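You operate a simulated robot arm through the tools that you are given. There is no shell and no other tool.

The job below is to be done with a simulated two-armed robot. You get a single attempt, and the scene is never put back.

Task
Pick up the orange brush with one hand, pass it to the other hand and put it in the inside of the seat tray.
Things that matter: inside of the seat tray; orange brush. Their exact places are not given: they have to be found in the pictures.

It is judged by the outcome, as a careful person would: the job done as asked, and still so three seconds after it is handed in. It fails if anything else is knocked over, pushed out of place, dropped, spilled or broken.

Robot
Two 7-joint arms with two-finger parallel grippers on one trunk, on a base that moves. Base frame: it is fixed to the floor where the robot stands at the start and does not move with it; the origin is under the middle of the robot, x ahead of it, y to its left, z up. Lengths are in mm, angles in rad, forces in N, time in s.
The left shoulder is at the start at [30, 119, 935], the right one opposite. With the tool pointing down near the work surface each hand reaches from about 280 to 680 mm from the robot's upright axis, wherever it stands, measured 20 degrees to its own side. Places, roughly: inside of the seat tray [5000, -1700, 300]; orange brush [2250, 2000, 750]. Payload 3.43 kg a hand.
The TCP of each hand is the grasp point between the finger pads, 30 mm short of the fingertips. In the tool frame z runs along the fingers and y along their closing line. Largest opening 94 mm; finger width 28, thickness 10; the body of the gripper, 50 by 96 mm, starts 55 mm behind the TCP.
Orientation is that of the tool frame in the base frame, as a unit quaternion [w, x, y, z]. With the fingers straight down and closing along the base's y, the tool's x points along the base's -x, its y along +y and its z along -z.

Tools
- The arms move only by the tool nudge_tool. It takes "left_targets", "right_targets" or both (then of equal length, played together; a hand with none holds still); each is a list that holds one entry, the list of rows, each a list of 7 numbers: the shift along the tool's x, y, z in units of 25 mm (1.0 is 25 mm), then the turn, a rotation vector about the tool's x, y, z in units of 6 degrees (1.0 is 6 degrees), then the finger opening in mm, from 0 to 94. In form: [[[tx, ty, tz, wx, wy, wz, hand], ...]]. A call has 1 to 20 rows; each row shifts and turns the commanded pose from where the row before left it, along the tool's axes as they then stand. A call with a number of a shift or a turn outside -1 to 1 is refused whole. Rows are played at 5 a second. More than 50 mm and 0.15 rad between two rows, or a gripper value outside its range, and nothing of the call is played. Where a pose cannot be reached the arm comes as near as it can. A force on the tool above 40 N (or 10 N above the force at the start of the call, whichever is more), or a blocked arm, ends the call early, and 0.2 s more pass. Each finger travels about 72 mm/s and halts on what it meets, pressing with about 31 N; the grip force reading is that of the motor and also rises with nothing between the fingers. The clock runs only during rows and for 0.2 s after the last one: add rows that do not move to give the fingers time. The reply holds the time, the measured pose of the TCP, the force on the tool along the base axes, the opening and the grip force, in the units named above and with some noise, with the torque about the TCP (base axes, N m) and any sound that the robot's microphone picked up.
- Cameras (640 x 400 px; columns grow to the right, rows downward): "scene" is now at [52.9, -10.1, 1646.4]; the picture's right is [-0.10, -0.99, 0.00], its down [-0.70, 0.07, -0.71] and it looks along [0.71, -0.07, -0.70] (base axes); focal length 254 px, centre (320, 200). "left" rides on the left gripper at [76, -14, -102] in its tool frame; the picture's right is [0.18, 0.98, 0.00], its down [-0.75, 0.14, -0.64] and it looks along [-0.63, 0.12, 0.77] (tool axes); focal length 243 px, centre (320, 200). "right" rides on the right gripper at [76, 14, -102] in its tool frame; the picture's right is [-0.18, 0.98, 0.00], its down [-0.75, -0.14, -0.64] and it looks along [-0.63, -0.12, 0.77] (tool axes); focal length 243 px, centre (320, 200).
- camera(camera): a new picture of that camera. It takes no simulated time.
- slide_trunk(by): moves the trunk up (or, below 0, down) by that many mm; the arms and the scene camera ride with it, the base frame stays. It gives what a move gives, with no picture.
- base_move(legs): drives the robot by 1 to 6 legs, each [ahead, turn to the left] in mm and rad, along the robot's own axes; the way and the turn of a leg run together, so that a leg with both is an arc; at most 1500 mm and 3.142 rad a leg. The arms and the cameras ride along, it lands a little off, and it stops where it bumps. It gives what a move gives.
- pan_tilt(pan, tilt): turns the head with the scene camera to pan (to the left, within 2.496 rad either way) and tilt (down, from -0.506 to 1.204), counted from straight ahead of the robot. It gives what a move gives.
- pixel_to_xyz(camera, pixels): for up to 12 pixels [column, row] of the newest picture of that camera ("zoom" is the newest enlarged one), the place [x, y, z] in the base frame of the surface seen there, good to about 2 mm. It takes no simulated time.
- inspect(camera, box): a new picture of the part [left, top, right, bottom] of that camera's present view, enlarged. It takes no simulated time.
- job_done(): hands the job in; it is judged then, once.

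Unless the task says otherwise, let go and move clear before handing in.

The tools are called as name(argument=value, ...) on one line, values as JSON. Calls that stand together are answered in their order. nudge_tool: Moves the arms, as the interface text tells. Its arguments: {"type":"object","properties":{"left_targets":{"type":"array"},"right_targets":{"type":"array"}},"required":[]} The other tools are called the same way: slide_trunk (by) moves the trunk up or down; base_move (legs) drives the base; pan_tilt (pan, tilt) turns the head that bears the scene camera; camera (camera) takes a picture; pixel_to_xyz (camera, pixels) gives the place of the surface under pixels of a picture; inspect (camera, box) takes an enlarged picture of a part of a camera's view; job_done () hands the job in.

At the start:

```text
time: 0.0
left_eef_pos: [447.3, 157.5, 1063.6]
left_orientation: [0.0, 0.0, 1.0, 0.0]
left_ft_force: [-0.7, 0.1, 0.0]
left_torque: [0.02, -0.01, 0.0]
left_opening: 94.0
left_grasp_force: 0.0
right_eef_pos: [378.6, -203.0, 1037.5]
right_orientation: [0.0, -0.001, 1.0, 0.0]
right_ft_force: [0.7, -0.2, 0.9]
right_torque: [-0.01, -0.02, -0.03]
right_opening: 94.0
right_grasp_force: 0.0
trunk travel left (down, up): [-200.0, 210.0]
robot x, y, heading: [0.9, 0.3, 0.005]
head pan, tilt (commanded): [-0.105, 0.78]
```

scene: 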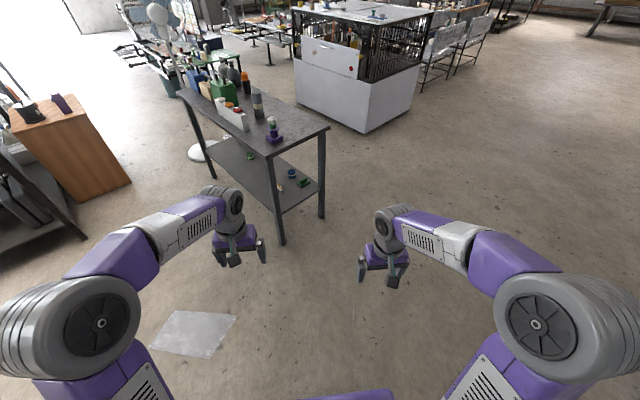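
right: 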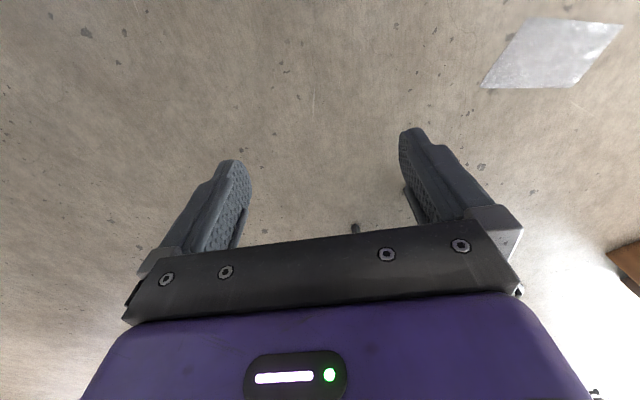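
left: 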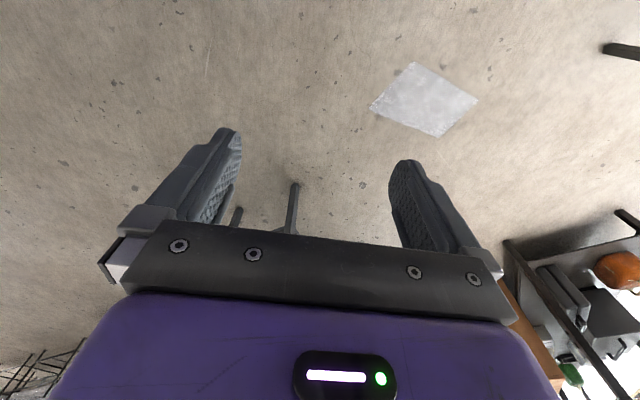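

The scene picture shows a workbench ahead-left (pixels ~180-330, 90-240), and a white-panelled cage cart further on. The brush should be near [2250, 2000, 750] and the seat tray near [5000, -1700, 300], so I turn the head to the left first to look for the brush.

pan_tilt(pan=0.7, tilt=0.4)

```text
time: 1.1
left_eef_pos: [448.5, 156.5, 1062.3]
left_orientation: [-0.001, 0.0, 1.0, 0.0]
left_ft_force: [-0.1, 0.0, 0.6]
left_torque: [0.02, 0.0, 0.0]
left_opening: 94.3
left_grasp_force: 0.0
right_eef_pos: [378.9, -202.7, 1037.6]
right_orientation: [0.0, 0.0, 1.0, -0.001]
right_ft_force: [0.6, -0.6, -0.2]
right_torque: [0.02, 0.02, -0.02]
right_opening: 93.9
right_grasp_force: 0.2
trunk travel left (down, up): [-200.0, 210.0]
robot x, y, heading: [4.4, -0.1, 0.002]
head pan, tilt (commanded): [0.7, 0.4]
```

The head has turned; I take a picture to look for the brush.

camera(camera="scene")

```text
taken
```

scene: 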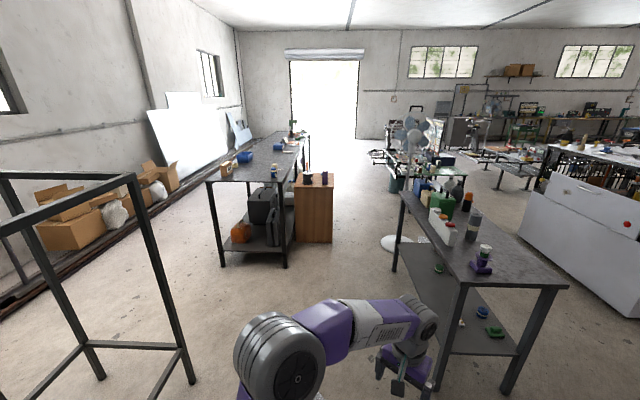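

A bench stands at pixels (205-310, 130-265) and a wooden box at (295-333, 172-243). I enlarge that area to find the orange brush and measure surface places.

inspect(camera="scene", box=[190, 110, 350, 270])

pixel_to_xyz(camera="scene", pixels=[[250, 172], [229, 166], [245, 157], [274, 172], [282, 147], [310, 180], [324, 176], [420, 230], [283, 260], [220, 260], [500, 265], [445, 200]])

```text
2.50 times, centred on (270, 190) of scene
```

zoom: 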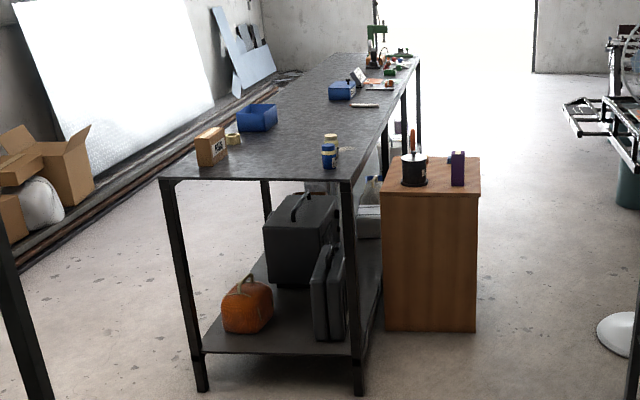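

```text
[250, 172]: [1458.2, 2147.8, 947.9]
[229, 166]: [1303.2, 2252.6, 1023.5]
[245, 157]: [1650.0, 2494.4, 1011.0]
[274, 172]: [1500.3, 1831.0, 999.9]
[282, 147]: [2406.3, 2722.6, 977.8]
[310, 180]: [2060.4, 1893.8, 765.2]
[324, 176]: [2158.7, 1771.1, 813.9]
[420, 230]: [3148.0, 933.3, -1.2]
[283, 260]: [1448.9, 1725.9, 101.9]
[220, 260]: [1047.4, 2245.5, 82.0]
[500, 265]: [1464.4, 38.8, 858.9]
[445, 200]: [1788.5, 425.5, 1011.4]
```

In the enlarged picture an orange handle sticks up from a black can at (411, 145-180) on the wooden box. I zoom in more on it.

inspect(camera="scene", box=[285, 150, 345, 195])

```text
8.89 times, centred on (315, 172) of scene
```

zoom: 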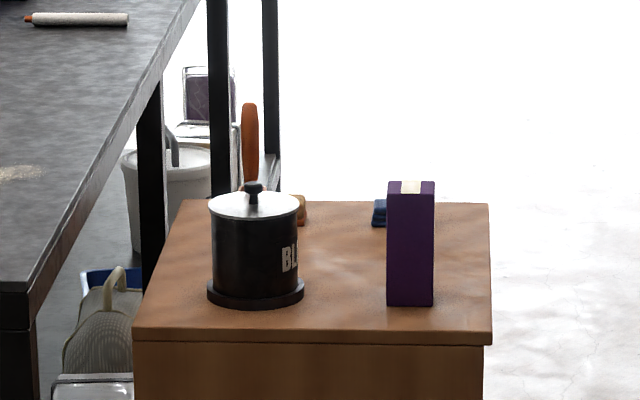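

Behind the black lidded can there is an upright orange handle at zoom (250, 145) and something orange-brown at (301, 210). I measure these points and the box top.

pixel_to_xyz(camera="zoom", pixels=[[250, 115], [250, 145], [251, 170], [301, 205], [301, 222], [380, 213], [340, 250], [485, 335], [485, 207], [140, 325], [253, 205], [410, 187]])

pan_tilt(pan=-0.3, tilt=0.3)

camera(camera="scene")

```text
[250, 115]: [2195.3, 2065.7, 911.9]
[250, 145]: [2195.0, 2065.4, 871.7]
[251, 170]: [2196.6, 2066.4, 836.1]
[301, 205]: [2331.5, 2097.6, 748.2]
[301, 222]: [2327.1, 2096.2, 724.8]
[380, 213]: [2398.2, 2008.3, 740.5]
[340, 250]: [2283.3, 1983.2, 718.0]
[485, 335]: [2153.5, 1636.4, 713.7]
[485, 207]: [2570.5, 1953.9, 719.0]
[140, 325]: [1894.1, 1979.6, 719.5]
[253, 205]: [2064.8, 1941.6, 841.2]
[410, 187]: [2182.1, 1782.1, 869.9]
```

```text
time: 2.4
left_eef_pos: [448.4, 157.8, 1061.8]
left_orientation: [-0.001, 0.0, 1.0, 0.0]
left_ft_force: [-0.1, 0.2, 0.5]
left_torque: [-0.03, -0.01, 0.01]
left_opening: 94.3
left_grasp_force: 0.0
right_eef_pos: [378.6, -201.9, 1037.7]
right_orientation: [0.0, -0.001, 1.0, 0.0]
right_ft_force: [0.1, -0.1, -0.6]
right_torque: [0.0, 0.01, 0.01]
right_opening: 93.9
right_grasp_force: 0.1
trunk travel left (down, up): [-200.0, 210.0]
robot x, y, heading: [-2.5, -3.6, 0.0]
head pan, tilt (commanded): [-0.3, 0.3]
```

```text
taken
```

scene: 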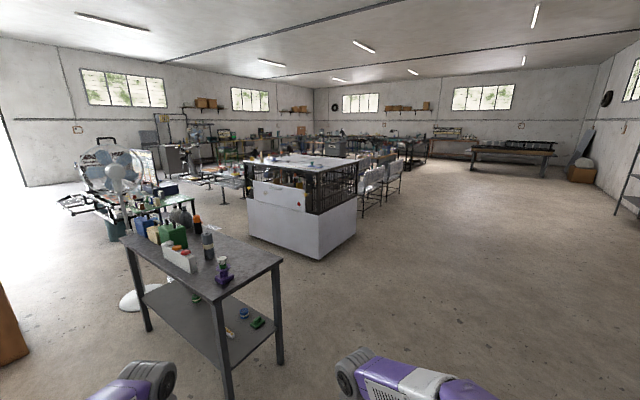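

The seat tray should appear around pixel (325-400, 170-215), where there are chair-like frames. I zoom in there.

inspect(camera="scene", box=[290, 130, 450, 230])

pixel_to_xyz(camera="scene", pixels=[[370, 178], [375, 190], [393, 175], [362, 217], [388, 200], [400, 190], [300, 215], [320, 165], [340, 255], [250, 235], [355, 165], [345, 185]])

```text
4.00 times, centred on (370, 180) of scene
```

zoom: 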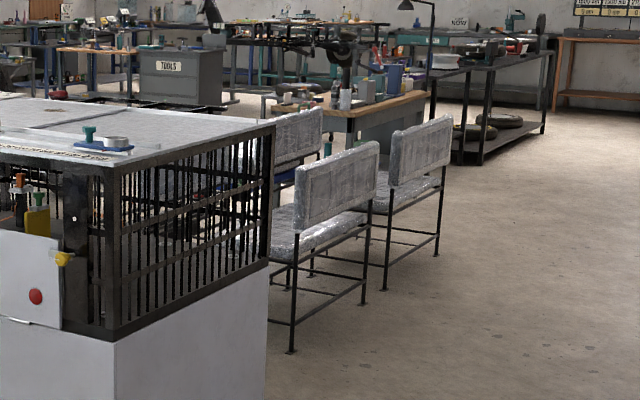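

```text
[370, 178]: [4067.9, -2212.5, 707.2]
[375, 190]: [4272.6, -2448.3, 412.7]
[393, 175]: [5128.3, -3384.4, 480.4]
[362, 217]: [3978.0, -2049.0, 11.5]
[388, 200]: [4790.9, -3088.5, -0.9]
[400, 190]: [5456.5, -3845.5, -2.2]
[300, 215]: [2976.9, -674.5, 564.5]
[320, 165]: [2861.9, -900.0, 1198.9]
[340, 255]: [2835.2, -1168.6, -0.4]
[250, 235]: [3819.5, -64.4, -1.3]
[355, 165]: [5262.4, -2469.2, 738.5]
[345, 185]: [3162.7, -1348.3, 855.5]
```

The chairs wrapped in foil are around [4100-5100, -2200…-3400], and the spot near [5000, -1700] is hidden behind the cage cart. I will do the brush first, so I look down-left to map the benches for a safe route.

pan_tilt(pan=0.8, tilt=0.6)

camera(camera="scene")

```text
time: 3.7
left_eef_pos: [448.7, 156.3, 1062.7]
left_orientation: [0.001, -0.001, 1.0, 0.001]
left_ft_force: [-0.3, -0.7, -0.1]
left_torque: [0.0, -0.02, 0.0]
left_opening: 93.8
left_grasp_force: 0.0
right_eef_pos: [379.1, -202.0, 1037.4]
right_orientation: [0.0, 0.0, 1.0, 0.0]
right_ft_force: [-0.7, -0.2, 0.4]
right_torque: [-0.01, -0.02, -0.04]
right_opening: 94.1
right_grasp_force: 0.0
trunk travel left (down, up): [-200.0, 210.0]
robot x, y, heading: [0.3, -2.9, 0.001]
head pan, tilt (commanded): [0.799, 0.6]
```

```text
taken
```

scene: 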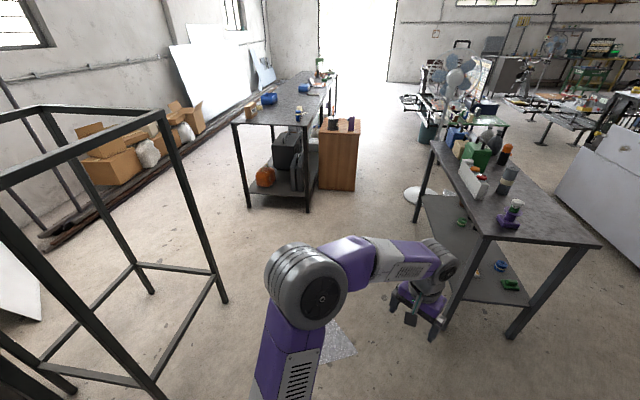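

I see the tall bench at (233-338, 70-212), the wooden box at (318-361, 118-190), the workbench at (415-600, 140-340) and a rack frame at left. I measure their feet and corners.

pixel_to_xyz(camera="scene", pixels=[[306, 122], [234, 124], [308, 208], [248, 205], [333, 75], [225, 300], [447, 325], [512, 335], [597, 243], [484, 234], [432, 146], [416, 219]])

pixel_to_xyz(camera="scene", pixels=[[319, 186], [355, 190], [150, 290], [410, 195], [435, 195], [515, 148], [330, 100], [334, 111], [358, 132], [360, 119]])

```text
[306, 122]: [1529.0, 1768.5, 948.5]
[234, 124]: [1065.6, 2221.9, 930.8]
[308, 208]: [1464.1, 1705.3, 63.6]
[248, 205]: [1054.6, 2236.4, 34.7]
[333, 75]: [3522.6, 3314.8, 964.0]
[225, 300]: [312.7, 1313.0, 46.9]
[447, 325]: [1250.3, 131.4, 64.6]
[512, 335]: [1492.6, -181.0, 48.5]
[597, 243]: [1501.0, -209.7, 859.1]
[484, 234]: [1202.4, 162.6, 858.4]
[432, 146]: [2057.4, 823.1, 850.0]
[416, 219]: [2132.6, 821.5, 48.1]
```

```text
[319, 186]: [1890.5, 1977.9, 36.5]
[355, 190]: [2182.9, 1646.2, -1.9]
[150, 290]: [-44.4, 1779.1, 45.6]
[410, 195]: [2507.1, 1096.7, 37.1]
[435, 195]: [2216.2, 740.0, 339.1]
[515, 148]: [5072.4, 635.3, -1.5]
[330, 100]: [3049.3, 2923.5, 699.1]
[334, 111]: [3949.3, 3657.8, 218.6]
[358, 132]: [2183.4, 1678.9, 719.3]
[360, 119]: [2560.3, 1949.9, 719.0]
```

The map: tall bench (z 950) to the left with its near corner at [1500, 1740], wooden box front edge from [1892, 1979] to [2168, 1640], workbench's left side from [1202, 163] to [2100, 850], all aligned to heading about 0.657. I turn to that heading and drive forward along the open lane for a closer look.

base_move(legs=[[0, 0.657], [1300, 0]])

pan_tilt(pan=0.2, tilt=0.6)

camera(camera="scene")

```text
time: 12.1
left_eef_pos: [1284.3, 1201.8, 1062.6]
left_orientation: [-0.001, -0.328, 0.945, 0.0]
left_ft_force: [0.7, -0.3, 0.2]
left_torque: [0.0, 0.01, 0.0]
left_opening: 93.6
left_grasp_force: 0.1
right_eef_pos: [1453.2, 874.9, 1037.3]
right_orientation: [0.0, -0.327, 0.945, 0.0]
right_ft_force: [-0.2, -0.6, -0.6]
right_torque: [0.0, 0.02, 0.01]
right_opening: 94.0
right_grasp_force: 0.1
trunk travel left (down, up): [-200.0, 210.0]
robot x, y, heading: [1028.5, 803.3, 0.668]
head pan, tilt (commanded): [0.799, 0.6]
```

```text
time: 13.1
left_eef_pos: [1284.4, 1201.2, 1062.8]
left_orientation: [0.0, -0.326, 0.945, 0.0]
left_ft_force: [0.2, 0.0, 0.1]
left_torque: [0.02, -0.02, -0.04]
left_opening: 94.0
left_grasp_force: 0.1
right_eef_pos: [1453.7, 875.4, 1037.3]
right_orientation: [0.0, -0.327, 0.945, 0.0]
right_ft_force: [0.2, 0.4, 0.1]
right_torque: [-0.04, -0.01, 0.0]
right_opening: 93.9
right_grasp_force: 0.1
trunk travel left (down, up): [-200.0, 210.0]
robot x, y, heading: [1031.9, 802.5, 0.664]
head pan, tilt (commanded): [0.201, 0.6]
```

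```text
taken
```

scene: 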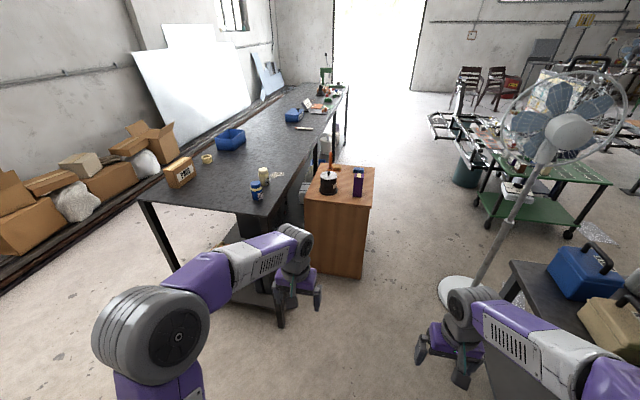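

I am now at [1030, 803], heading 0.665; the box with the black can, the orange handle (332,165) and the purple box is ahead. I enlarge the box top and measure the elbow and objects.

inspect(camera="scene", box=[295, 135, 391, 205])

pixel_to_xyz(camera="scene", pixels=[[97, 330], [150, 295], [207, 340], [190, 375], [262, 190], [267, 172], [180, 172], [260, 213], [460, 285], [440, 290], [514, 265], [345, 93]])

```text
5.71 times, centred on (343, 170) of scene
```

zoom: 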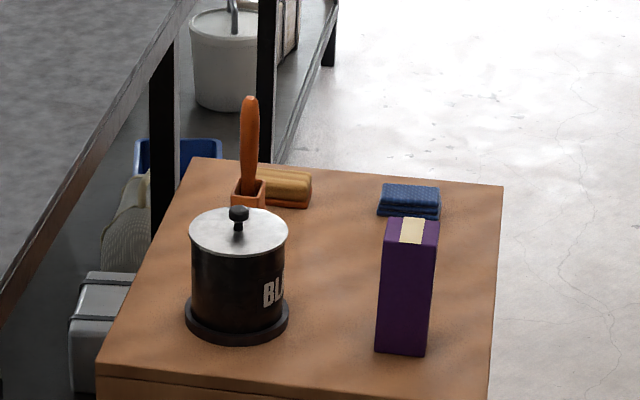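

```text
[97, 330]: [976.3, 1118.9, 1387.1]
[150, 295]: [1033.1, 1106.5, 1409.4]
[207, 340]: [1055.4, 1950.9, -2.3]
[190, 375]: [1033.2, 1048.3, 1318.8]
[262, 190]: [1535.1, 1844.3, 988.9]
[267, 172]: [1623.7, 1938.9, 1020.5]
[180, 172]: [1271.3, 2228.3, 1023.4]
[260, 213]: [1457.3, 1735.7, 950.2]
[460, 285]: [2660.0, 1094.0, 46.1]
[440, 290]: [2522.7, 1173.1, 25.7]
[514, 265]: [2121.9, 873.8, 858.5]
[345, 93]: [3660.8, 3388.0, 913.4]
```

The orange handle rises at zoom (249, 95-185) from an orange block at (247, 193), with a tan bristle-like block next to it at (283, 187). I measure these points.

pixel_to_xyz(camera="zoom", pixels=[[250, 100], [249, 140], [248, 175], [247, 190], [247, 203], [262, 200], [268, 180], [300, 180], [308, 190], [290, 203], [283, 170], [300, 205]])

inspect(camera="scene", box=[320, 145, 352, 177])

```text
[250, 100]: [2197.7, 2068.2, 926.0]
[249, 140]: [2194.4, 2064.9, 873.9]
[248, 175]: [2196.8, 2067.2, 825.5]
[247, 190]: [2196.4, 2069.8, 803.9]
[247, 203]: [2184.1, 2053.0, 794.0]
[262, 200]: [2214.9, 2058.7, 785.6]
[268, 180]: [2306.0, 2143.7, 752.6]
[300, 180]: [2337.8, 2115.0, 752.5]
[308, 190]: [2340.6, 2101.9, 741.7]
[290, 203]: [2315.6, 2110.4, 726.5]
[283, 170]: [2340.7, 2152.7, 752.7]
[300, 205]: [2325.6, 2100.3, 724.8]
```

```text
12.50 times, centred on (336, 161) of scene
```

zoom: 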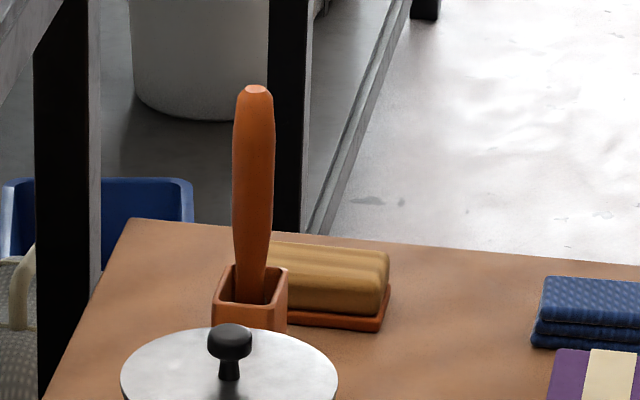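

There is an orange handle standing in a small square orange holder (z≈790), and beside it a tan ribbed block on an orange base (z≈752). I need a better view to tell which is the brush, so I drive closer, shifting a bit to the left.

base_move(legs=[[0, 0.08], [850, 0], [0, -0.085]])

pan_tilt(pan=0.3, tilt=0.85)

camera(camera="scene")

camera(camera="left")

```text
time: 18.6
left_eef_pos: [1910.0, 1780.9, 1062.3]
left_orientation: [0.0, -0.326, 0.945, 0.0]
left_ft_force: [-0.4, -0.4, 0.3]
left_torque: [0.04, 0.03, 0.01]
left_opening: 94.2
left_grasp_force: 0.1
right_eef_pos: [2077.1, 1453.6, 1037.2]
right_orientation: [0.0, -0.326, 0.945, 0.0]
right_ft_force: [-0.8, 0.3, 0.6]
right_torque: [-0.01, 0.01, 0.01]
right_opening: 93.8
right_grasp_force: 0.1
trunk travel left (down, up): [-200.0, 210.0]
robot x, y, heading: [1655.1, 1383.1, 0.663]
head pan, tilt (commanded): [0.201, 0.6]
```

```text
time: 19.3
left_eef_pos: [1908.6, 1781.6, 1062.6]
left_orientation: [0.0, -0.327, 0.945, 0.0]
left_ft_force: [-0.2, 0.4, 0.0]
left_torque: [-0.01, 0.01, 0.0]
left_opening: 94.2
left_grasp_force: 0.1
right_eef_pos: [2077.4, 1453.4, 1037.5]
right_orientation: [0.0, -0.326, 0.946, 0.0]
right_ft_force: [-0.2, -1.0, 0.3]
right_torque: [0.03, 0.01, 0.01]
right_opening: 94.0
right_grasp_force: 0.1
trunk travel left (down, up): [-200.0, 210.0]
robot x, y, heading: [1652.3, 1380.0, 0.661]
head pan, tilt (commanded): [0.3, 0.85]
```

```text
taken
```

scene: 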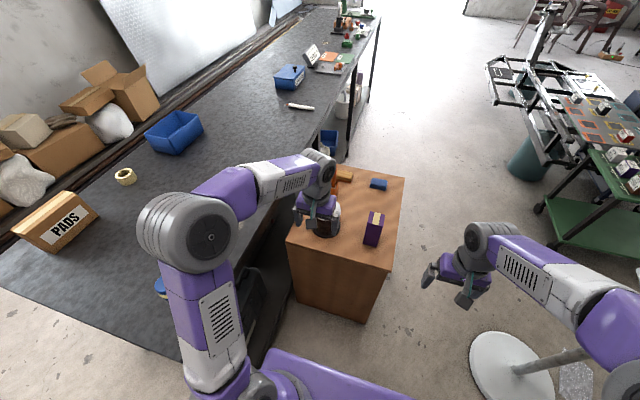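

```text
taken
```

left: 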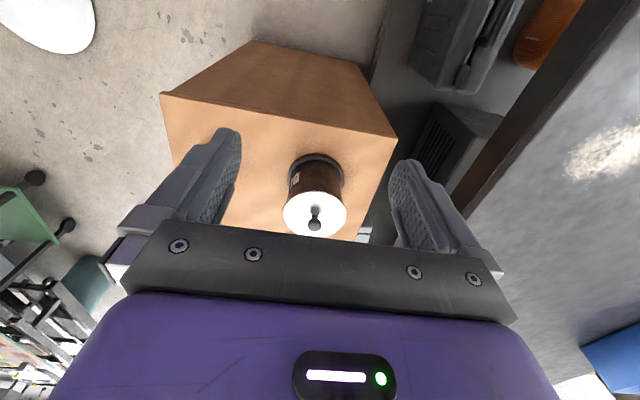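

I'm at about 350 mm before the box's front edge; the left hand now hides the brush in the scene view, and the can with knob is at (315, 205) in the left view. I shift the left hand 150 mm to the robot's right to clear the view.

nudge_tool(left_targets=[[[0, -1, 0, 0, 0, 0, 94], [0, -1, 0, 0, 0, 0, 94], [0, -1, 0, 0, 0, 0, 94], [0, -1, 0, 0, 0, 0, 94], [0, -1, 0, 0, 0, 0, 94], [0, -1, 0, 0, 0, 0, 94]]])

pan_tilt(pan=0.25, tilt=0.75)

camera(camera="scene")

```text
time: 20.7
left_eef_pos: [2004.3, 1662.0, 1063.2]
left_orientation: [0.0, -0.327, 0.945, 0.001]
left_ft_force: [0.2, 0.2, 0.4]
left_torque: [-0.02, -0.01, -0.02]
left_opening: 94.1
left_grasp_force: 0.1
right_eef_pos: [2077.3, 1454.6, 1036.6]
right_orientation: [0.0, -0.327, 0.945, 0.001]
right_ft_force: [-0.5, -0.9, 0.6]
right_torque: [0.05, -0.01, 0.01]
right_opening: 94.0
right_grasp_force: 0.0
trunk travel left (down, up): [-200.0, 210.0]
robot x, y, heading: [1655.3, 1378.2, 0.666]
head pan, tilt (commanded): [0.3, 0.85]
```

```text
time: 21.4
left_eef_pos: [2003.1, 1661.8, 1063.4]
left_orientation: [0.0, -0.326, 0.945, 0.0]
left_ft_force: [0.7, 0.1, 0.3]
left_torque: [-0.01, 0.0, 0.02]
left_opening: 93.9
left_grasp_force: 0.0
right_eef_pos: [2077.1, 1454.9, 1037.4]
right_orientation: [0.0, -0.326, 0.945, 0.0]
right_ft_force: [-0.2, 0.2, -0.2]
right_torque: [0.01, 0.01, 0.0]
right_opening: 93.9
right_grasp_force: 0.0
trunk travel left (down, up): [-200.0, 210.0]
robot x, y, heading: [1653.1, 1382.2, 0.668]
head pan, tilt (commanded): [0.25, 0.75]
```

```text
taken
```

scene: 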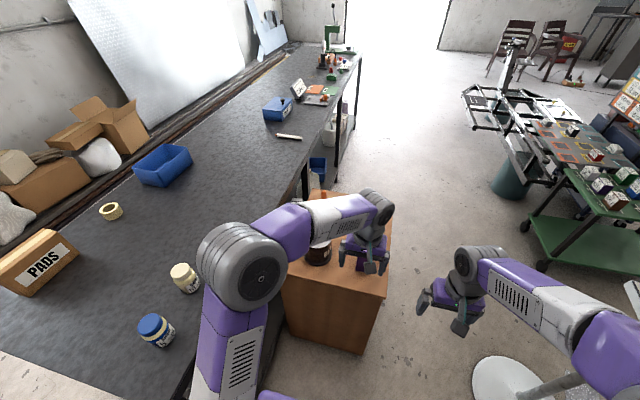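

The forearm still covers the brush (around pixel (320, 195)). I move the left hand the other way, 250 mm to the left and slightly up.

nudge_tool(left_targets=[[[0, 1, -0.5, 0, 0, 0, 94], [0, 1, -0.5, 0, 0, 0, 94], [0, 1, -0.5, 0, 0, 0, 94], [0, 1, -0.5, 0, 0, 0, 94], [0, 1, 0, 0, 0, 0, 94], [0, 1, 0, 0, 0, 0, 94], [0, 1, 0, 0, 0, 0, 94], [0, 1, 0, 0, 0, 0, 94], [0, 1, 0, 0, 0, 0, 94], [0, 1, 0, 0, 0, 0, 94]]])

camera(camera="scene")

```text
time: 23.6
left_eef_pos: [1846.4, 1860.1, 1113.0]
left_orientation: [-0.001, -0.327, 0.945, 0.0]
left_ft_force: [0.5, 0.1, 0.5]
left_torque: [0.0, -0.01, 0.01]
left_opening: 93.9
left_grasp_force: 0.1
right_eef_pos: [2076.7, 1455.4, 1037.2]
right_orientation: [0.0, -0.325, 0.946, 0.0]
right_ft_force: [-0.7, 0.0, 0.5]
right_torque: [-0.01, -0.03, 0.04]
right_opening: 94.1
right_grasp_force: 0.0
trunk travel left (down, up): [-200.0, 210.0]
robot x, y, heading: [1654.1, 1379.4, 0.66]
head pan, tilt (commanded): [0.25, 0.75]
```

```text
taken
```

scene: 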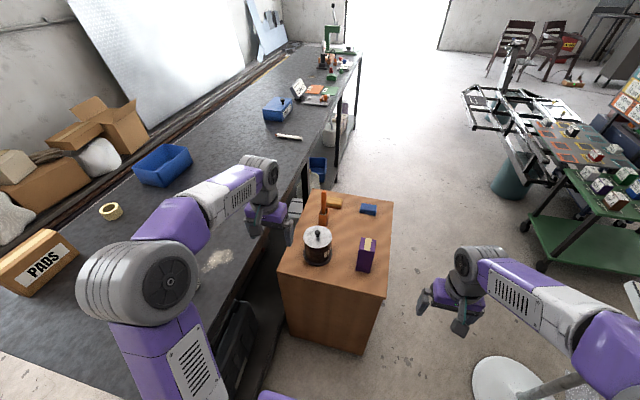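

The box top is now clear; the handle is at (323, 205) behind the can. I enlarge it.

inspect(camera="scene", box=[295, 180, 387, 240])

inspect(camera="scene", box=[305, 180, 353, 230])

```text
6.67 times, centred on (341, 210) of scene
```

zoom: 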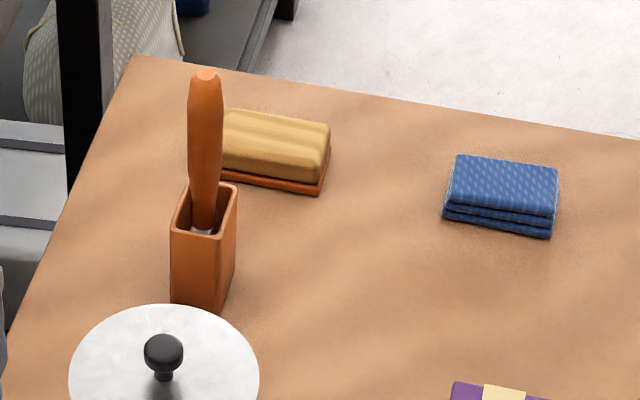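

```text
8.00 times, centred on (329, 205) of scene
```

zoom: 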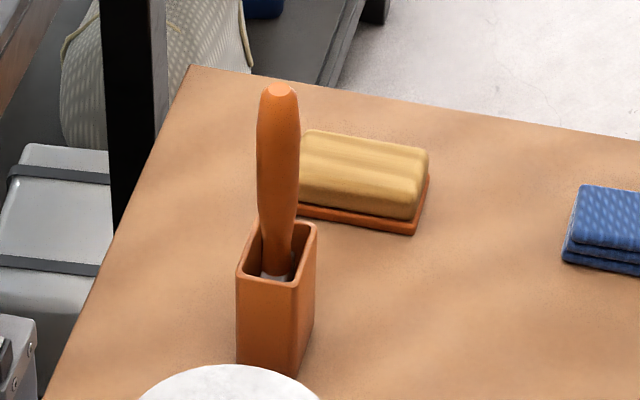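

The handle stands in an orange rectangular holder with something pale at its base inside (275, 268), and a tan ribbed block on an orange plate lies behind. I zoom tighter on each to decide which is the brush.

inspect(camera="scene", box=[316, 204, 332, 218])

inspect(camera="scene", box=[324, 192, 346, 214])

```text
16.00 times, centred on (324, 211) of scene
```

zoom: 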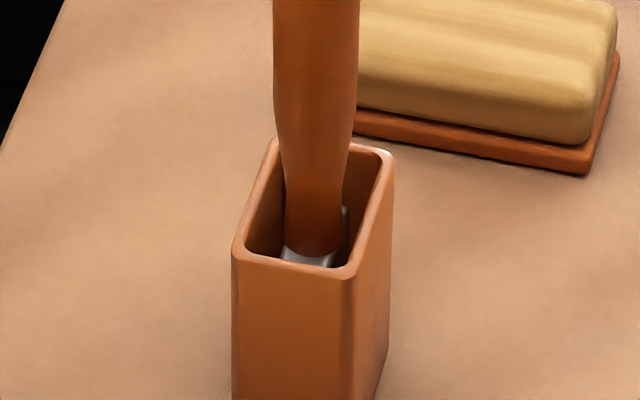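

```text
16.00 times, centred on (335, 203) of scene
```

zoom: 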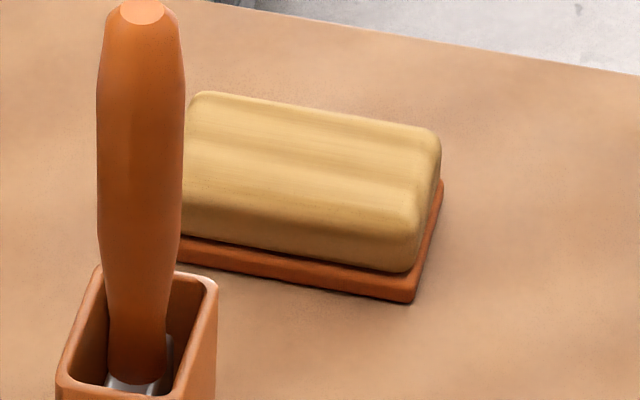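

The upright piece has a metal ferrule inside the holder, so it is the orange paint brush; the tan block is a wooden sanding block with an orange pad. Before driving closer I look down to see how far my own base reaches forward.

pan_tilt(pan=0.0, tilt=1.2)

camera(camera="scene")

```text
time: 24.5
left_eef_pos: [1846.7, 1860.6, 1113.4]
left_orientation: [0.001, -0.327, 0.945, -0.001]
left_ft_force: [-0.1, -0.9, -0.3]
left_torque: [0.0, 0.03, -0.01]
left_opening: 94.1
left_grasp_force: 0.0
right_eef_pos: [2076.7, 1454.3, 1037.7]
right_orientation: [0.0, -0.327, 0.945, 0.0]
right_ft_force: [-0.8, 0.3, -0.1]
right_torque: [0.0, -0.02, -0.02]
right_opening: 94.3
right_grasp_force: 0.1
trunk travel left (down, up): [-200.0, 210.0]
robot x, y, heading: [1654.2, 1384.8, 0.665]
head pan, tilt (commanded): [0.0, 1.201]
```

```text
taken
```

scene: 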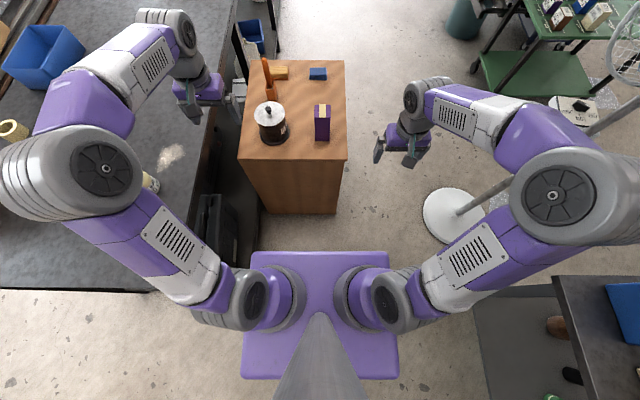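

Looking down, the purple plate (243-398, 252-378) is my base. I measure its corners and the box's front feet.

pixel_to_xyz(camera="scene", pixels=[[320, 255], [255, 256], [385, 256], [247, 374], [394, 374], [320, 290], [335, 212], [264, 212], [346, 155], [240, 155], [206, 280], [195, 290]])

pixel_to_xyz(camera="scene", pixels=[[270, 62], [269, 75], [272, 90], [272, 99], [266, 80], [275, 80], [425, 215], [470, 240], [150, 285], [555, 280], [480, 295], [265, 108]])

```text
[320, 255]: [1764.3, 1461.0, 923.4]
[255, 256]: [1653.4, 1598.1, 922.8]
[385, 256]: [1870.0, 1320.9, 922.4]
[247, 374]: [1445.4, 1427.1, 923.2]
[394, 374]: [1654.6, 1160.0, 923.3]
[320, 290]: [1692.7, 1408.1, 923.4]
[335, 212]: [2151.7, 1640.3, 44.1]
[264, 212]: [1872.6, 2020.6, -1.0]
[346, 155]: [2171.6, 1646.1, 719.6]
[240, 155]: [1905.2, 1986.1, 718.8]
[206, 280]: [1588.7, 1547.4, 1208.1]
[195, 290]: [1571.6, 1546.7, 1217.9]
```

```text
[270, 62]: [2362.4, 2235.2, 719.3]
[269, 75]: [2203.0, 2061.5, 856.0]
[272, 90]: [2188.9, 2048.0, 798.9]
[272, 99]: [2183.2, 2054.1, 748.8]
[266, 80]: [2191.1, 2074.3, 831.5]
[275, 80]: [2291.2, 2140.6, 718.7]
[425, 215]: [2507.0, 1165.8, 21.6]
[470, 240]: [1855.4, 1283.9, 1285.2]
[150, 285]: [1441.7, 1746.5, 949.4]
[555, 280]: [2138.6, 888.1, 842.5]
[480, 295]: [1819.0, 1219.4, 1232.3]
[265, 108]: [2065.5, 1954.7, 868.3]
```

The trunk plate front is only ~135 mm ahead of my axis and nothing of the base shows beyond it, so stopping 330 mm from the box front is safe. The brush is 850 mm ahead and 208 mm left, so I drive 230 mm ahead.

base_move(legs=[[230, 0]])

pan_tilt(pan=0.3, tilt=0.95)

camera(camera="scene")

camera(camera="left")

```text
time: 26.2
left_eef_pos: [2025.4, 1996.7, 1111.7]
left_orientation: [-0.001, -0.325, 0.946, -0.001]
left_ft_force: [0.5, 0.3, -0.3]
left_torque: [0.0, -0.01, 0.01]
left_opening: 94.3
left_grasp_force: 0.0
right_eef_pos: [2253.1, 1591.4, 1037.9]
right_orientation: [0.0, -0.325, 0.946, 0.0]
right_ft_force: [0.9, 0.1, -1.4]
right_torque: [-0.01, 0.01, -0.02]
right_opening: 94.2
right_grasp_force: 0.1
trunk travel left (down, up): [-200.0, 210.0]
robot x, y, heading: [1830.8, 1514.9, 0.66]
head pan, tilt (commanded): [0.0, 1.201]
```

```text
time: 27.0
left_eef_pos: [2024.4, 1996.0, 1113.1]
left_orientation: [0.0, -0.324, 0.946, 0.0]
left_ft_force: [-0.2, 0.3, 1.1]
left_torque: [0.0, -0.01, -0.03]
left_opening: 93.7
left_grasp_force: 0.0
right_eef_pos: [2253.1, 1591.4, 1037.9]
right_orientation: [0.0, -0.325, 0.946, 0.0]
right_ft_force: [0.5, -0.1, -0.8]
right_torque: [-0.03, 0.03, -0.01]
right_opening: 94.1
right_grasp_force: 0.0
trunk travel left (down, up): [-200.0, 210.0]
robot x, y, heading: [1829.3, 1517.5, 0.662]
head pan, tilt (commanded): [0.3, 0.949]
```

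```text
taken
```

scene: 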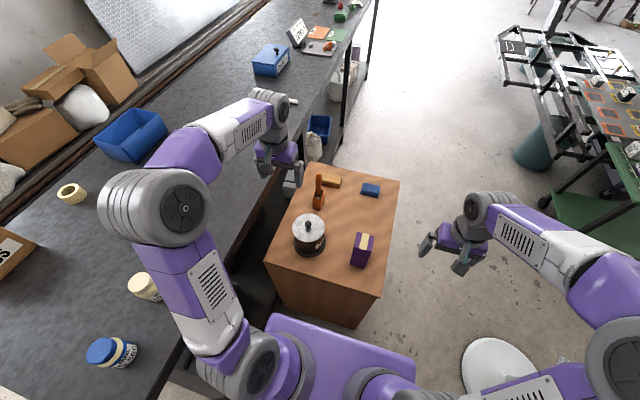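

```text
taken
```

left: 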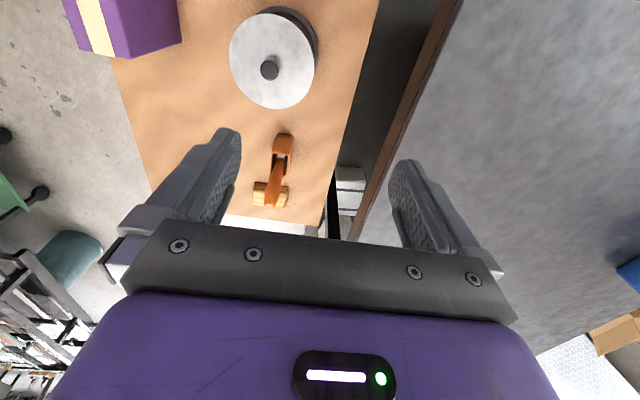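

The brush is now at (318, 185) in the scene and at (275, 175) in the left hand view. I zoom and measure the handle precisely.

inspect(camera="scene", box=[298, 165, 342, 215])

pixel_to_xyz(camera="left", pixels=[[283, 140], [274, 150], [291, 151], [276, 170], [273, 185], [270, 200], [268, 175], [281, 175], [280, 205], [262, 185], [270, 70], [240, 100]])

```text
8.00 times, centred on (320, 190) of scene
```

zoom: 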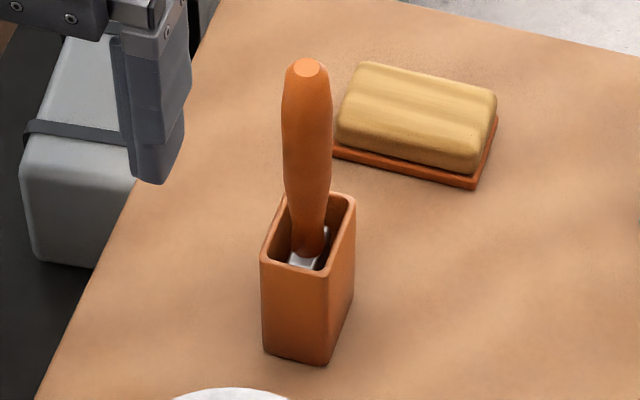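

```text
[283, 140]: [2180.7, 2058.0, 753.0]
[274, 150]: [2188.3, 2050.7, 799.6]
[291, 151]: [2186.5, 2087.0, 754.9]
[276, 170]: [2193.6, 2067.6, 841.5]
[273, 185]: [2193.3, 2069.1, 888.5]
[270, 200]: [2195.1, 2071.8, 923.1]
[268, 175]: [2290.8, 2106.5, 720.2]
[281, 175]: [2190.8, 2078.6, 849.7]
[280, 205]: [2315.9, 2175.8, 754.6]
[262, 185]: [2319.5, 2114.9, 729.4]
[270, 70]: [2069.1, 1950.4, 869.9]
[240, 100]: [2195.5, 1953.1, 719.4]
```

pixel_to_xyz(camera="zoom", pixels=[[307, 67], [284, 130], [307, 130], [331, 130], [307, 180], [309, 230], [262, 258], [326, 272], [353, 205], [284, 195], [303, 262], [287, 180]])

```text
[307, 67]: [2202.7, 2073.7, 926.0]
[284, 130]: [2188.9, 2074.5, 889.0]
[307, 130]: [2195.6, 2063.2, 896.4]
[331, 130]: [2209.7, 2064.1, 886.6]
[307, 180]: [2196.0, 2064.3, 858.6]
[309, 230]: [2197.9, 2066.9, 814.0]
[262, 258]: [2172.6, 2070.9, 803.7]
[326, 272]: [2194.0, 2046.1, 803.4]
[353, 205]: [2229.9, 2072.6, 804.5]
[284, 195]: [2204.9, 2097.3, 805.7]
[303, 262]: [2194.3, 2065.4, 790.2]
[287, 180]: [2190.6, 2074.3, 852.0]
```

The handle centre is about [2201, 2071.5], top z 928, ~24 mm wide, in a holder whose rim is z 804. I move the left hand level over it (tool x −186 mm, y −49 mm) and check.

nudge_tool(left_targets=[[[-0.93, -0.245, 0, 0, 0, 0, 94], [-0.93, -0.245, 0, 0, 0, 0, 94], [-0.93, -0.245, 0, 0, 0, 0, 94], [-0.93, -0.245, 0, 0, 0, 0, 94], [-0.93, -0.245, 0, 0, 0, 0, 94], [-0.93, -0.245, 0, 0, 0, 0, 94], [-0.93, -0.245, 0, 0, 0, 0, 94], [-0.93, -0.245, 0, 0, 0, 0, 94], [0, 0, 0, 0, 0, 0, 94]]])

camera(camera="left")

camera(camera="scene")

```text
time: 29.0
left_eef_pos: [2182.7, 2057.2, 1105.1]
left_orientation: [0.0, -0.324, 0.946, 0.0]
left_ft_force: [-0.5, -0.1, 0.1]
left_torque: [0.02, 0.01, 0.01]
left_opening: 93.8
left_grasp_force: 0.0
left hand out of reach, approached as far as the arm can: row 7, 8
right_eef_pos: [2252.9, 1590.9, 1037.5]
right_orientation: [0.0, -0.325, 0.946, 0.0]
right_ft_force: [0.2, 0.8, 0.4]
right_torque: [0.02, 0.0, 0.01]
right_opening: 94.1
right_grasp_force: 0.0
trunk travel left (down, up): [-200.0, 210.0]
robot x, y, heading: [1827.5, 1516.4, 0.663]
head pan, tilt (commanded): [0.3, 0.949]
```

```text
taken
```

left: 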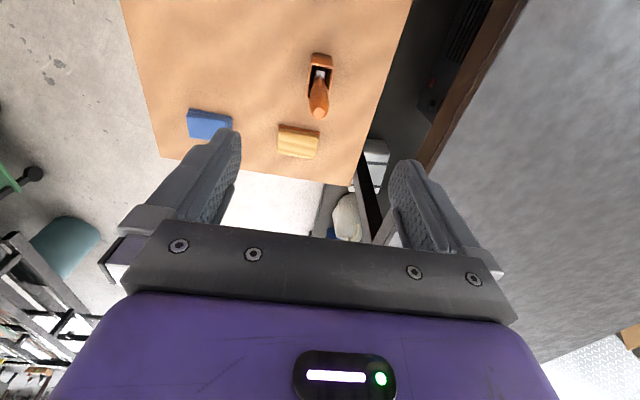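

```text
taken
```

scene: 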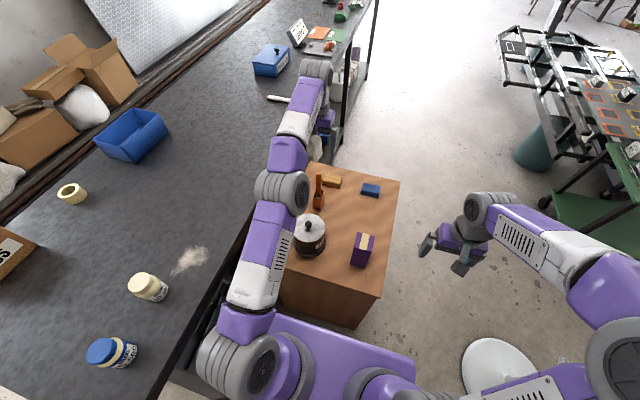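

The arm is at its reach limit at z 1105 (19 mm short). Lower down the reach grows, so I descend 115 mm first (fingertips still ~30 mm above the handle top) and re-read.

nudge_tool(left_targets=[[[0, 0, 0.92, 0, 0, 0, 94], [0, 0, 0.92, 0, 0, 0, 94], [0, 0, 0.92, 0, 0, 0, 94], [0, 0, 0.92, 0, 0, 0, 94], [0, 0, 0.92, 0, 0, 0, 94], [0, 0, 0, 0, 0, 0, 94]]])

camera(camera="left")

```text
time: 30.4
left_eef_pos: [2181.9, 2055.0, 992.9]
left_orientation: [0.001, -0.325, 0.946, 0.0]
left_ft_force: [1.4, -0.1, -0.1]
left_torque: [0.02, -0.01, 0.0]
left_opening: 93.9
left_grasp_force: 0.1
right_eef_pos: [2254.0, 1590.9, 1036.9]
right_orientation: [0.0, -0.325, 0.946, 0.0]
right_ft_force: [0.4, -0.1, 0.1]
right_torque: [0.0, 0.0, -0.04]
right_opening: 94.1
right_grasp_force: 0.0
trunk travel left (down, up): [-200.0, 210.0]
robot x, y, heading: [1832.1, 1516.7, 0.662]
head pan, tilt (commanded): [0.3, 0.949]
```

```text
taken
```

left: 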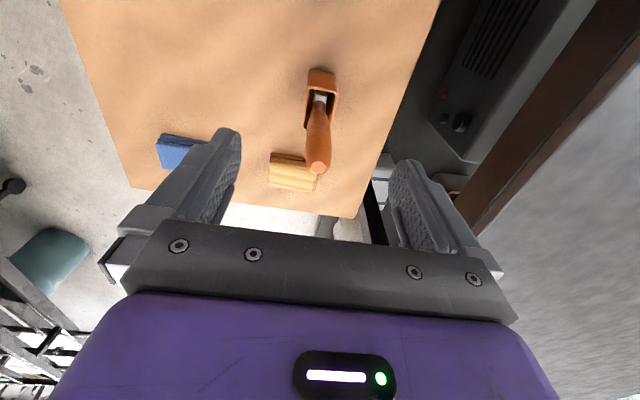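

The descent kept position ([2182, 2055, 993]). I re-measure the handle from the left view at (318, 165) and move 25 mm ahead.

pixel_to_xyz(camera="left", pixels=[[318, 168], [312, 168], [324, 168], [306, 140], [329, 140], [318, 140], [320, 100], [320, 75], [307, 122], [336, 92], [334, 120], [309, 80]])

nudge_tool(left_targets=[[[-0.5, 0.03, 0, 0, 0, 0, 94], [-0.5, 0.03, 0, 0, 0, 0, 94], [0, 0, 0, 0, 0, 0, 94]]])

camera(camera="left")

```text
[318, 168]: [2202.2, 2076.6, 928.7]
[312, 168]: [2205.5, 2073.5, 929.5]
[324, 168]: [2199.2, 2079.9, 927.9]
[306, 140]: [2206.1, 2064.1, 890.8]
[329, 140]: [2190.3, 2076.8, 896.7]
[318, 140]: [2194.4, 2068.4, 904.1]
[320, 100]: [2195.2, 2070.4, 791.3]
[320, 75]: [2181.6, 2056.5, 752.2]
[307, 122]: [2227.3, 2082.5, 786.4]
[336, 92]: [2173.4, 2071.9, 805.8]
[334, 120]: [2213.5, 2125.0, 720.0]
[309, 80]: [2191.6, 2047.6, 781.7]
```

```text
time: 31.2
left_eef_pos: [2200.6, 2073.1, 990.5]
left_orientation: [0.0, -0.324, 0.946, 0.0]
left_ft_force: [0.0, 1.1, -0.1]
left_torque: [0.0, -0.02, 0.0]
left_opening: 94.1
left_grasp_force: 0.0
right_eef_pos: [2252.1, 1591.5, 1037.1]
right_orientation: [0.0, -0.324, 0.946, 0.0]
right_ft_force: [-0.1, 0.5, -0.5]
right_torque: [0.0, -0.02, -0.03]
right_opening: 93.9
right_grasp_force: 0.1
trunk travel left (down, up): [-200.0, 210.0]
robot x, y, heading: [1826.8, 1519.1, 0.663]
head pan, tilt (commanded): [0.3, 0.949]
```

```text
taken
```

left: 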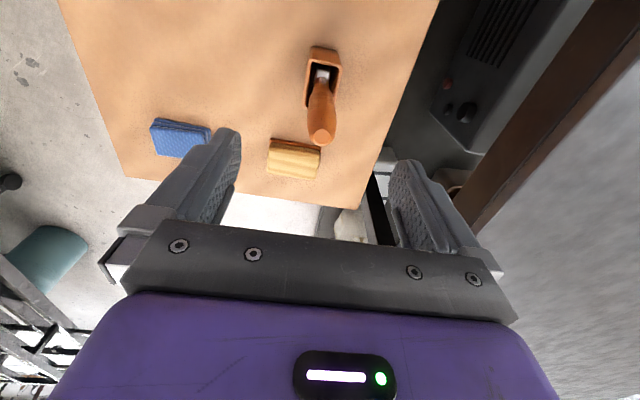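

The TCP is right over the handle (handle top at column 320). I lower 90 mm to z≈900 with open fingers.

nudge_tool(left_targets=[[[0, 0, 0.9, 0, 0, 0, 94], [0, 0, 0.9, 0, 0, 0, 94], [0, 0, 0.9, 0, 0, 0, 94], [0, 0, 0.9, 0, 0, 0, 94], [0, 0, 0, 0, 0, 0, 94]]])

camera(camera="left")

camera(camera="scene")

```text
time: 32.4
left_eef_pos: [2202.1, 2070.2, 901.2]
left_orientation: [0.0, -0.324, 0.946, -0.001]
left_ft_force: [0.1, 0.1, 0.0]
left_torque: [0.01, 0.0, -0.03]
left_opening: 93.9
left_grasp_force: 0.0
right_eef_pos: [2253.7, 1589.9, 1037.6]
right_orientation: [0.0, -0.324, 0.946, 0.0]
right_ft_force: [0.2, -0.6, 0.2]
right_torque: [-0.01, 0.02, 0.0]
right_opening: 94.2
right_grasp_force: 0.1
trunk travel left (down, up): [-200.0, 210.0]
robot x, y, heading: [1827.5, 1520.2, 0.659]
head pan, tilt (commanded): [0.3, 0.949]
```

```text
taken
```

left: 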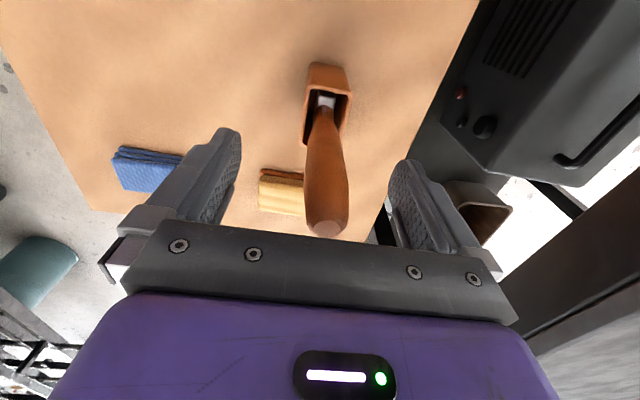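

```text
taken
```

scene: 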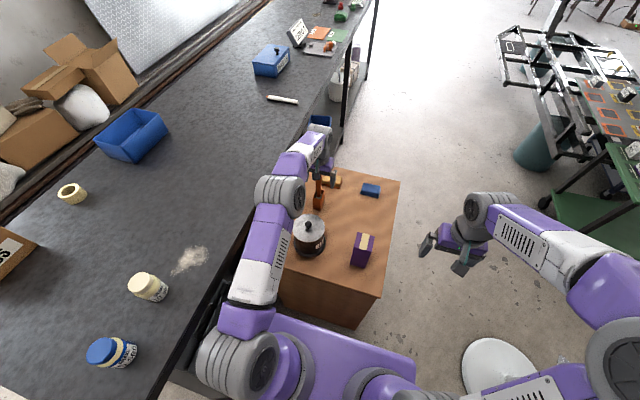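

The handle is between the open fingers, spanning columns about 305–348 at row 188, maybe 2-3 mm off centre. I measure it before closing.

pixel_to_xyz(camera="left", pixels=[[326, 188], [308, 188], [345, 188], [326, 170], [309, 170], [342, 170], [327, 210], [308, 205], [347, 205], [327, 229], [336, 229], [317, 229]])

```text
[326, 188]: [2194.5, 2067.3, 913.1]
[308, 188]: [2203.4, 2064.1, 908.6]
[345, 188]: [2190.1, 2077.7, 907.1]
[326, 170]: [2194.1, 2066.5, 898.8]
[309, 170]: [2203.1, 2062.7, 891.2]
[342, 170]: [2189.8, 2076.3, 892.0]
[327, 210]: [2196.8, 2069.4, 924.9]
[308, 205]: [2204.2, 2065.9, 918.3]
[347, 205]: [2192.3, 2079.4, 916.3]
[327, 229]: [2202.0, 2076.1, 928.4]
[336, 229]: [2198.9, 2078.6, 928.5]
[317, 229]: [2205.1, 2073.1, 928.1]
```

The handle axis is about 2 mm toward tool +y from the TCP. I shift by 2 mm, then close the fingers on it.

nudge_tool(left_targets=[[[0, 0.08, 0, 0, 0, 0, 70], [0, 0, 0, 0, 0, 0, 50], [0, 0, 0, 0, 0, 0, 36], [0, 0, 0, 0, 0, 0, 28], [0, 0, 0, 0, 0, 0, 20], [0, 0, 0, 0, 0, 0, 10], [0, 0, 0, 0, 0, 0, 10], [0, 0, 0, 0, 0, 0, 10]]])

camera(camera="left")

inspect(camera="scene", box=[290, 150, 350, 220])

```text
time: 34.2
left_eef_pos: [2199.2, 2074.5, 900.5]
left_orientation: [-0.001, -0.325, 0.946, 0.0]
left_ft_force: [-0.4, -0.3, 0.1]
left_torque: [0.05, 0.01, -0.03]
left_opening: 21.2
left_grasp_force: 30.7
right_eef_pos: [2253.6, 1590.6, 1036.5]
right_orientation: [0.0, -0.325, 0.946, 0.0]
right_ft_force: [0.5, -0.1, -0.1]
right_torque: [-0.01, 0.0, -0.01]
right_opening: 94.0
right_grasp_force: 0.1
trunk travel left (down, up): [-200.0, 210.0]
robot x, y, heading: [1831.7, 1516.4, 0.664]
head pan, tilt (commanded): [0.3, 0.949]
```

```text
taken
```

left: 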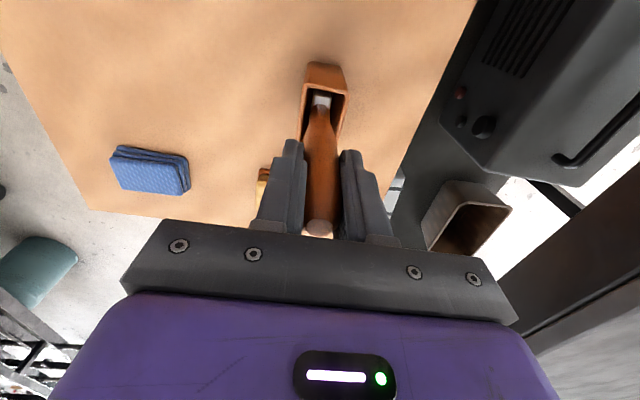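

```text
5.71 times, centred on (320, 185) of scene
```

zoom: 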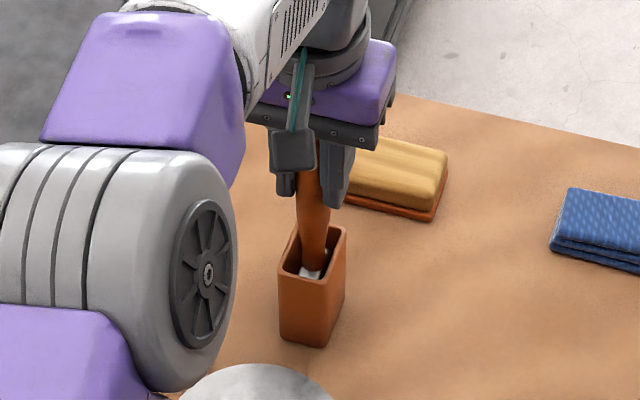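

The grip reads 21 mm at 31 N and the holder has not moved. I lift straight up by raising the trunk, first 20 mm to check that the holder stays down.

slide_trunk(by=20)

camera(camera="left")

inspect(camera="scene", box=[290, 150, 350, 220])

```text
time: 34.9
left_eef_pos: [2199.9, 2074.0, 919.9]
left_orientation: [-0.001, -0.325, 0.946, -0.001]
left_ft_force: [-0.1, 0.5, -0.9]
left_torque: [-0.03, 0.02, 0.01]
left_opening: 21.3
left_grasp_force: 30.4
right_eef_pos: [2253.8, 1591.9, 1057.4]
right_orientation: [-0.001, -0.325, 0.946, 0.0]
right_ft_force: [0.4, 0.7, 0.2]
right_torque: [-0.02, -0.01, 0.01]
right_opening: 94.0
right_grasp_force: 0.0
trunk travel left (down, up): [-220.0, 190.0]
robot x, y, heading: [1832.0, 1518.6, 0.661]
head pan, tilt (commanded): [0.3, 0.949]
```

```text
taken
```

left: 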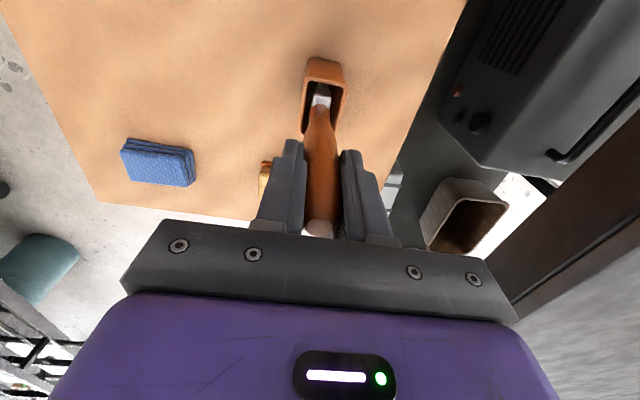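

```text
5.71 times, centred on (320, 185) of scene
```

zoom: 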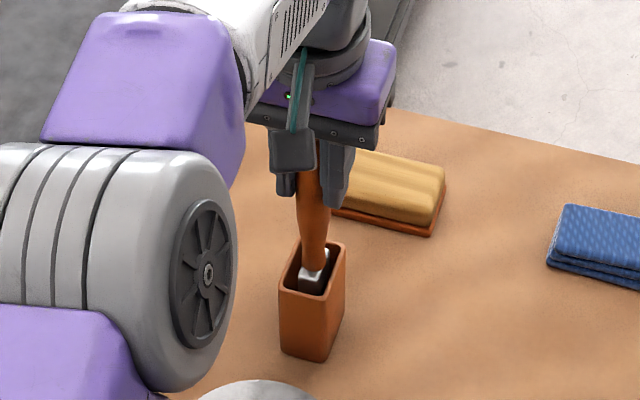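

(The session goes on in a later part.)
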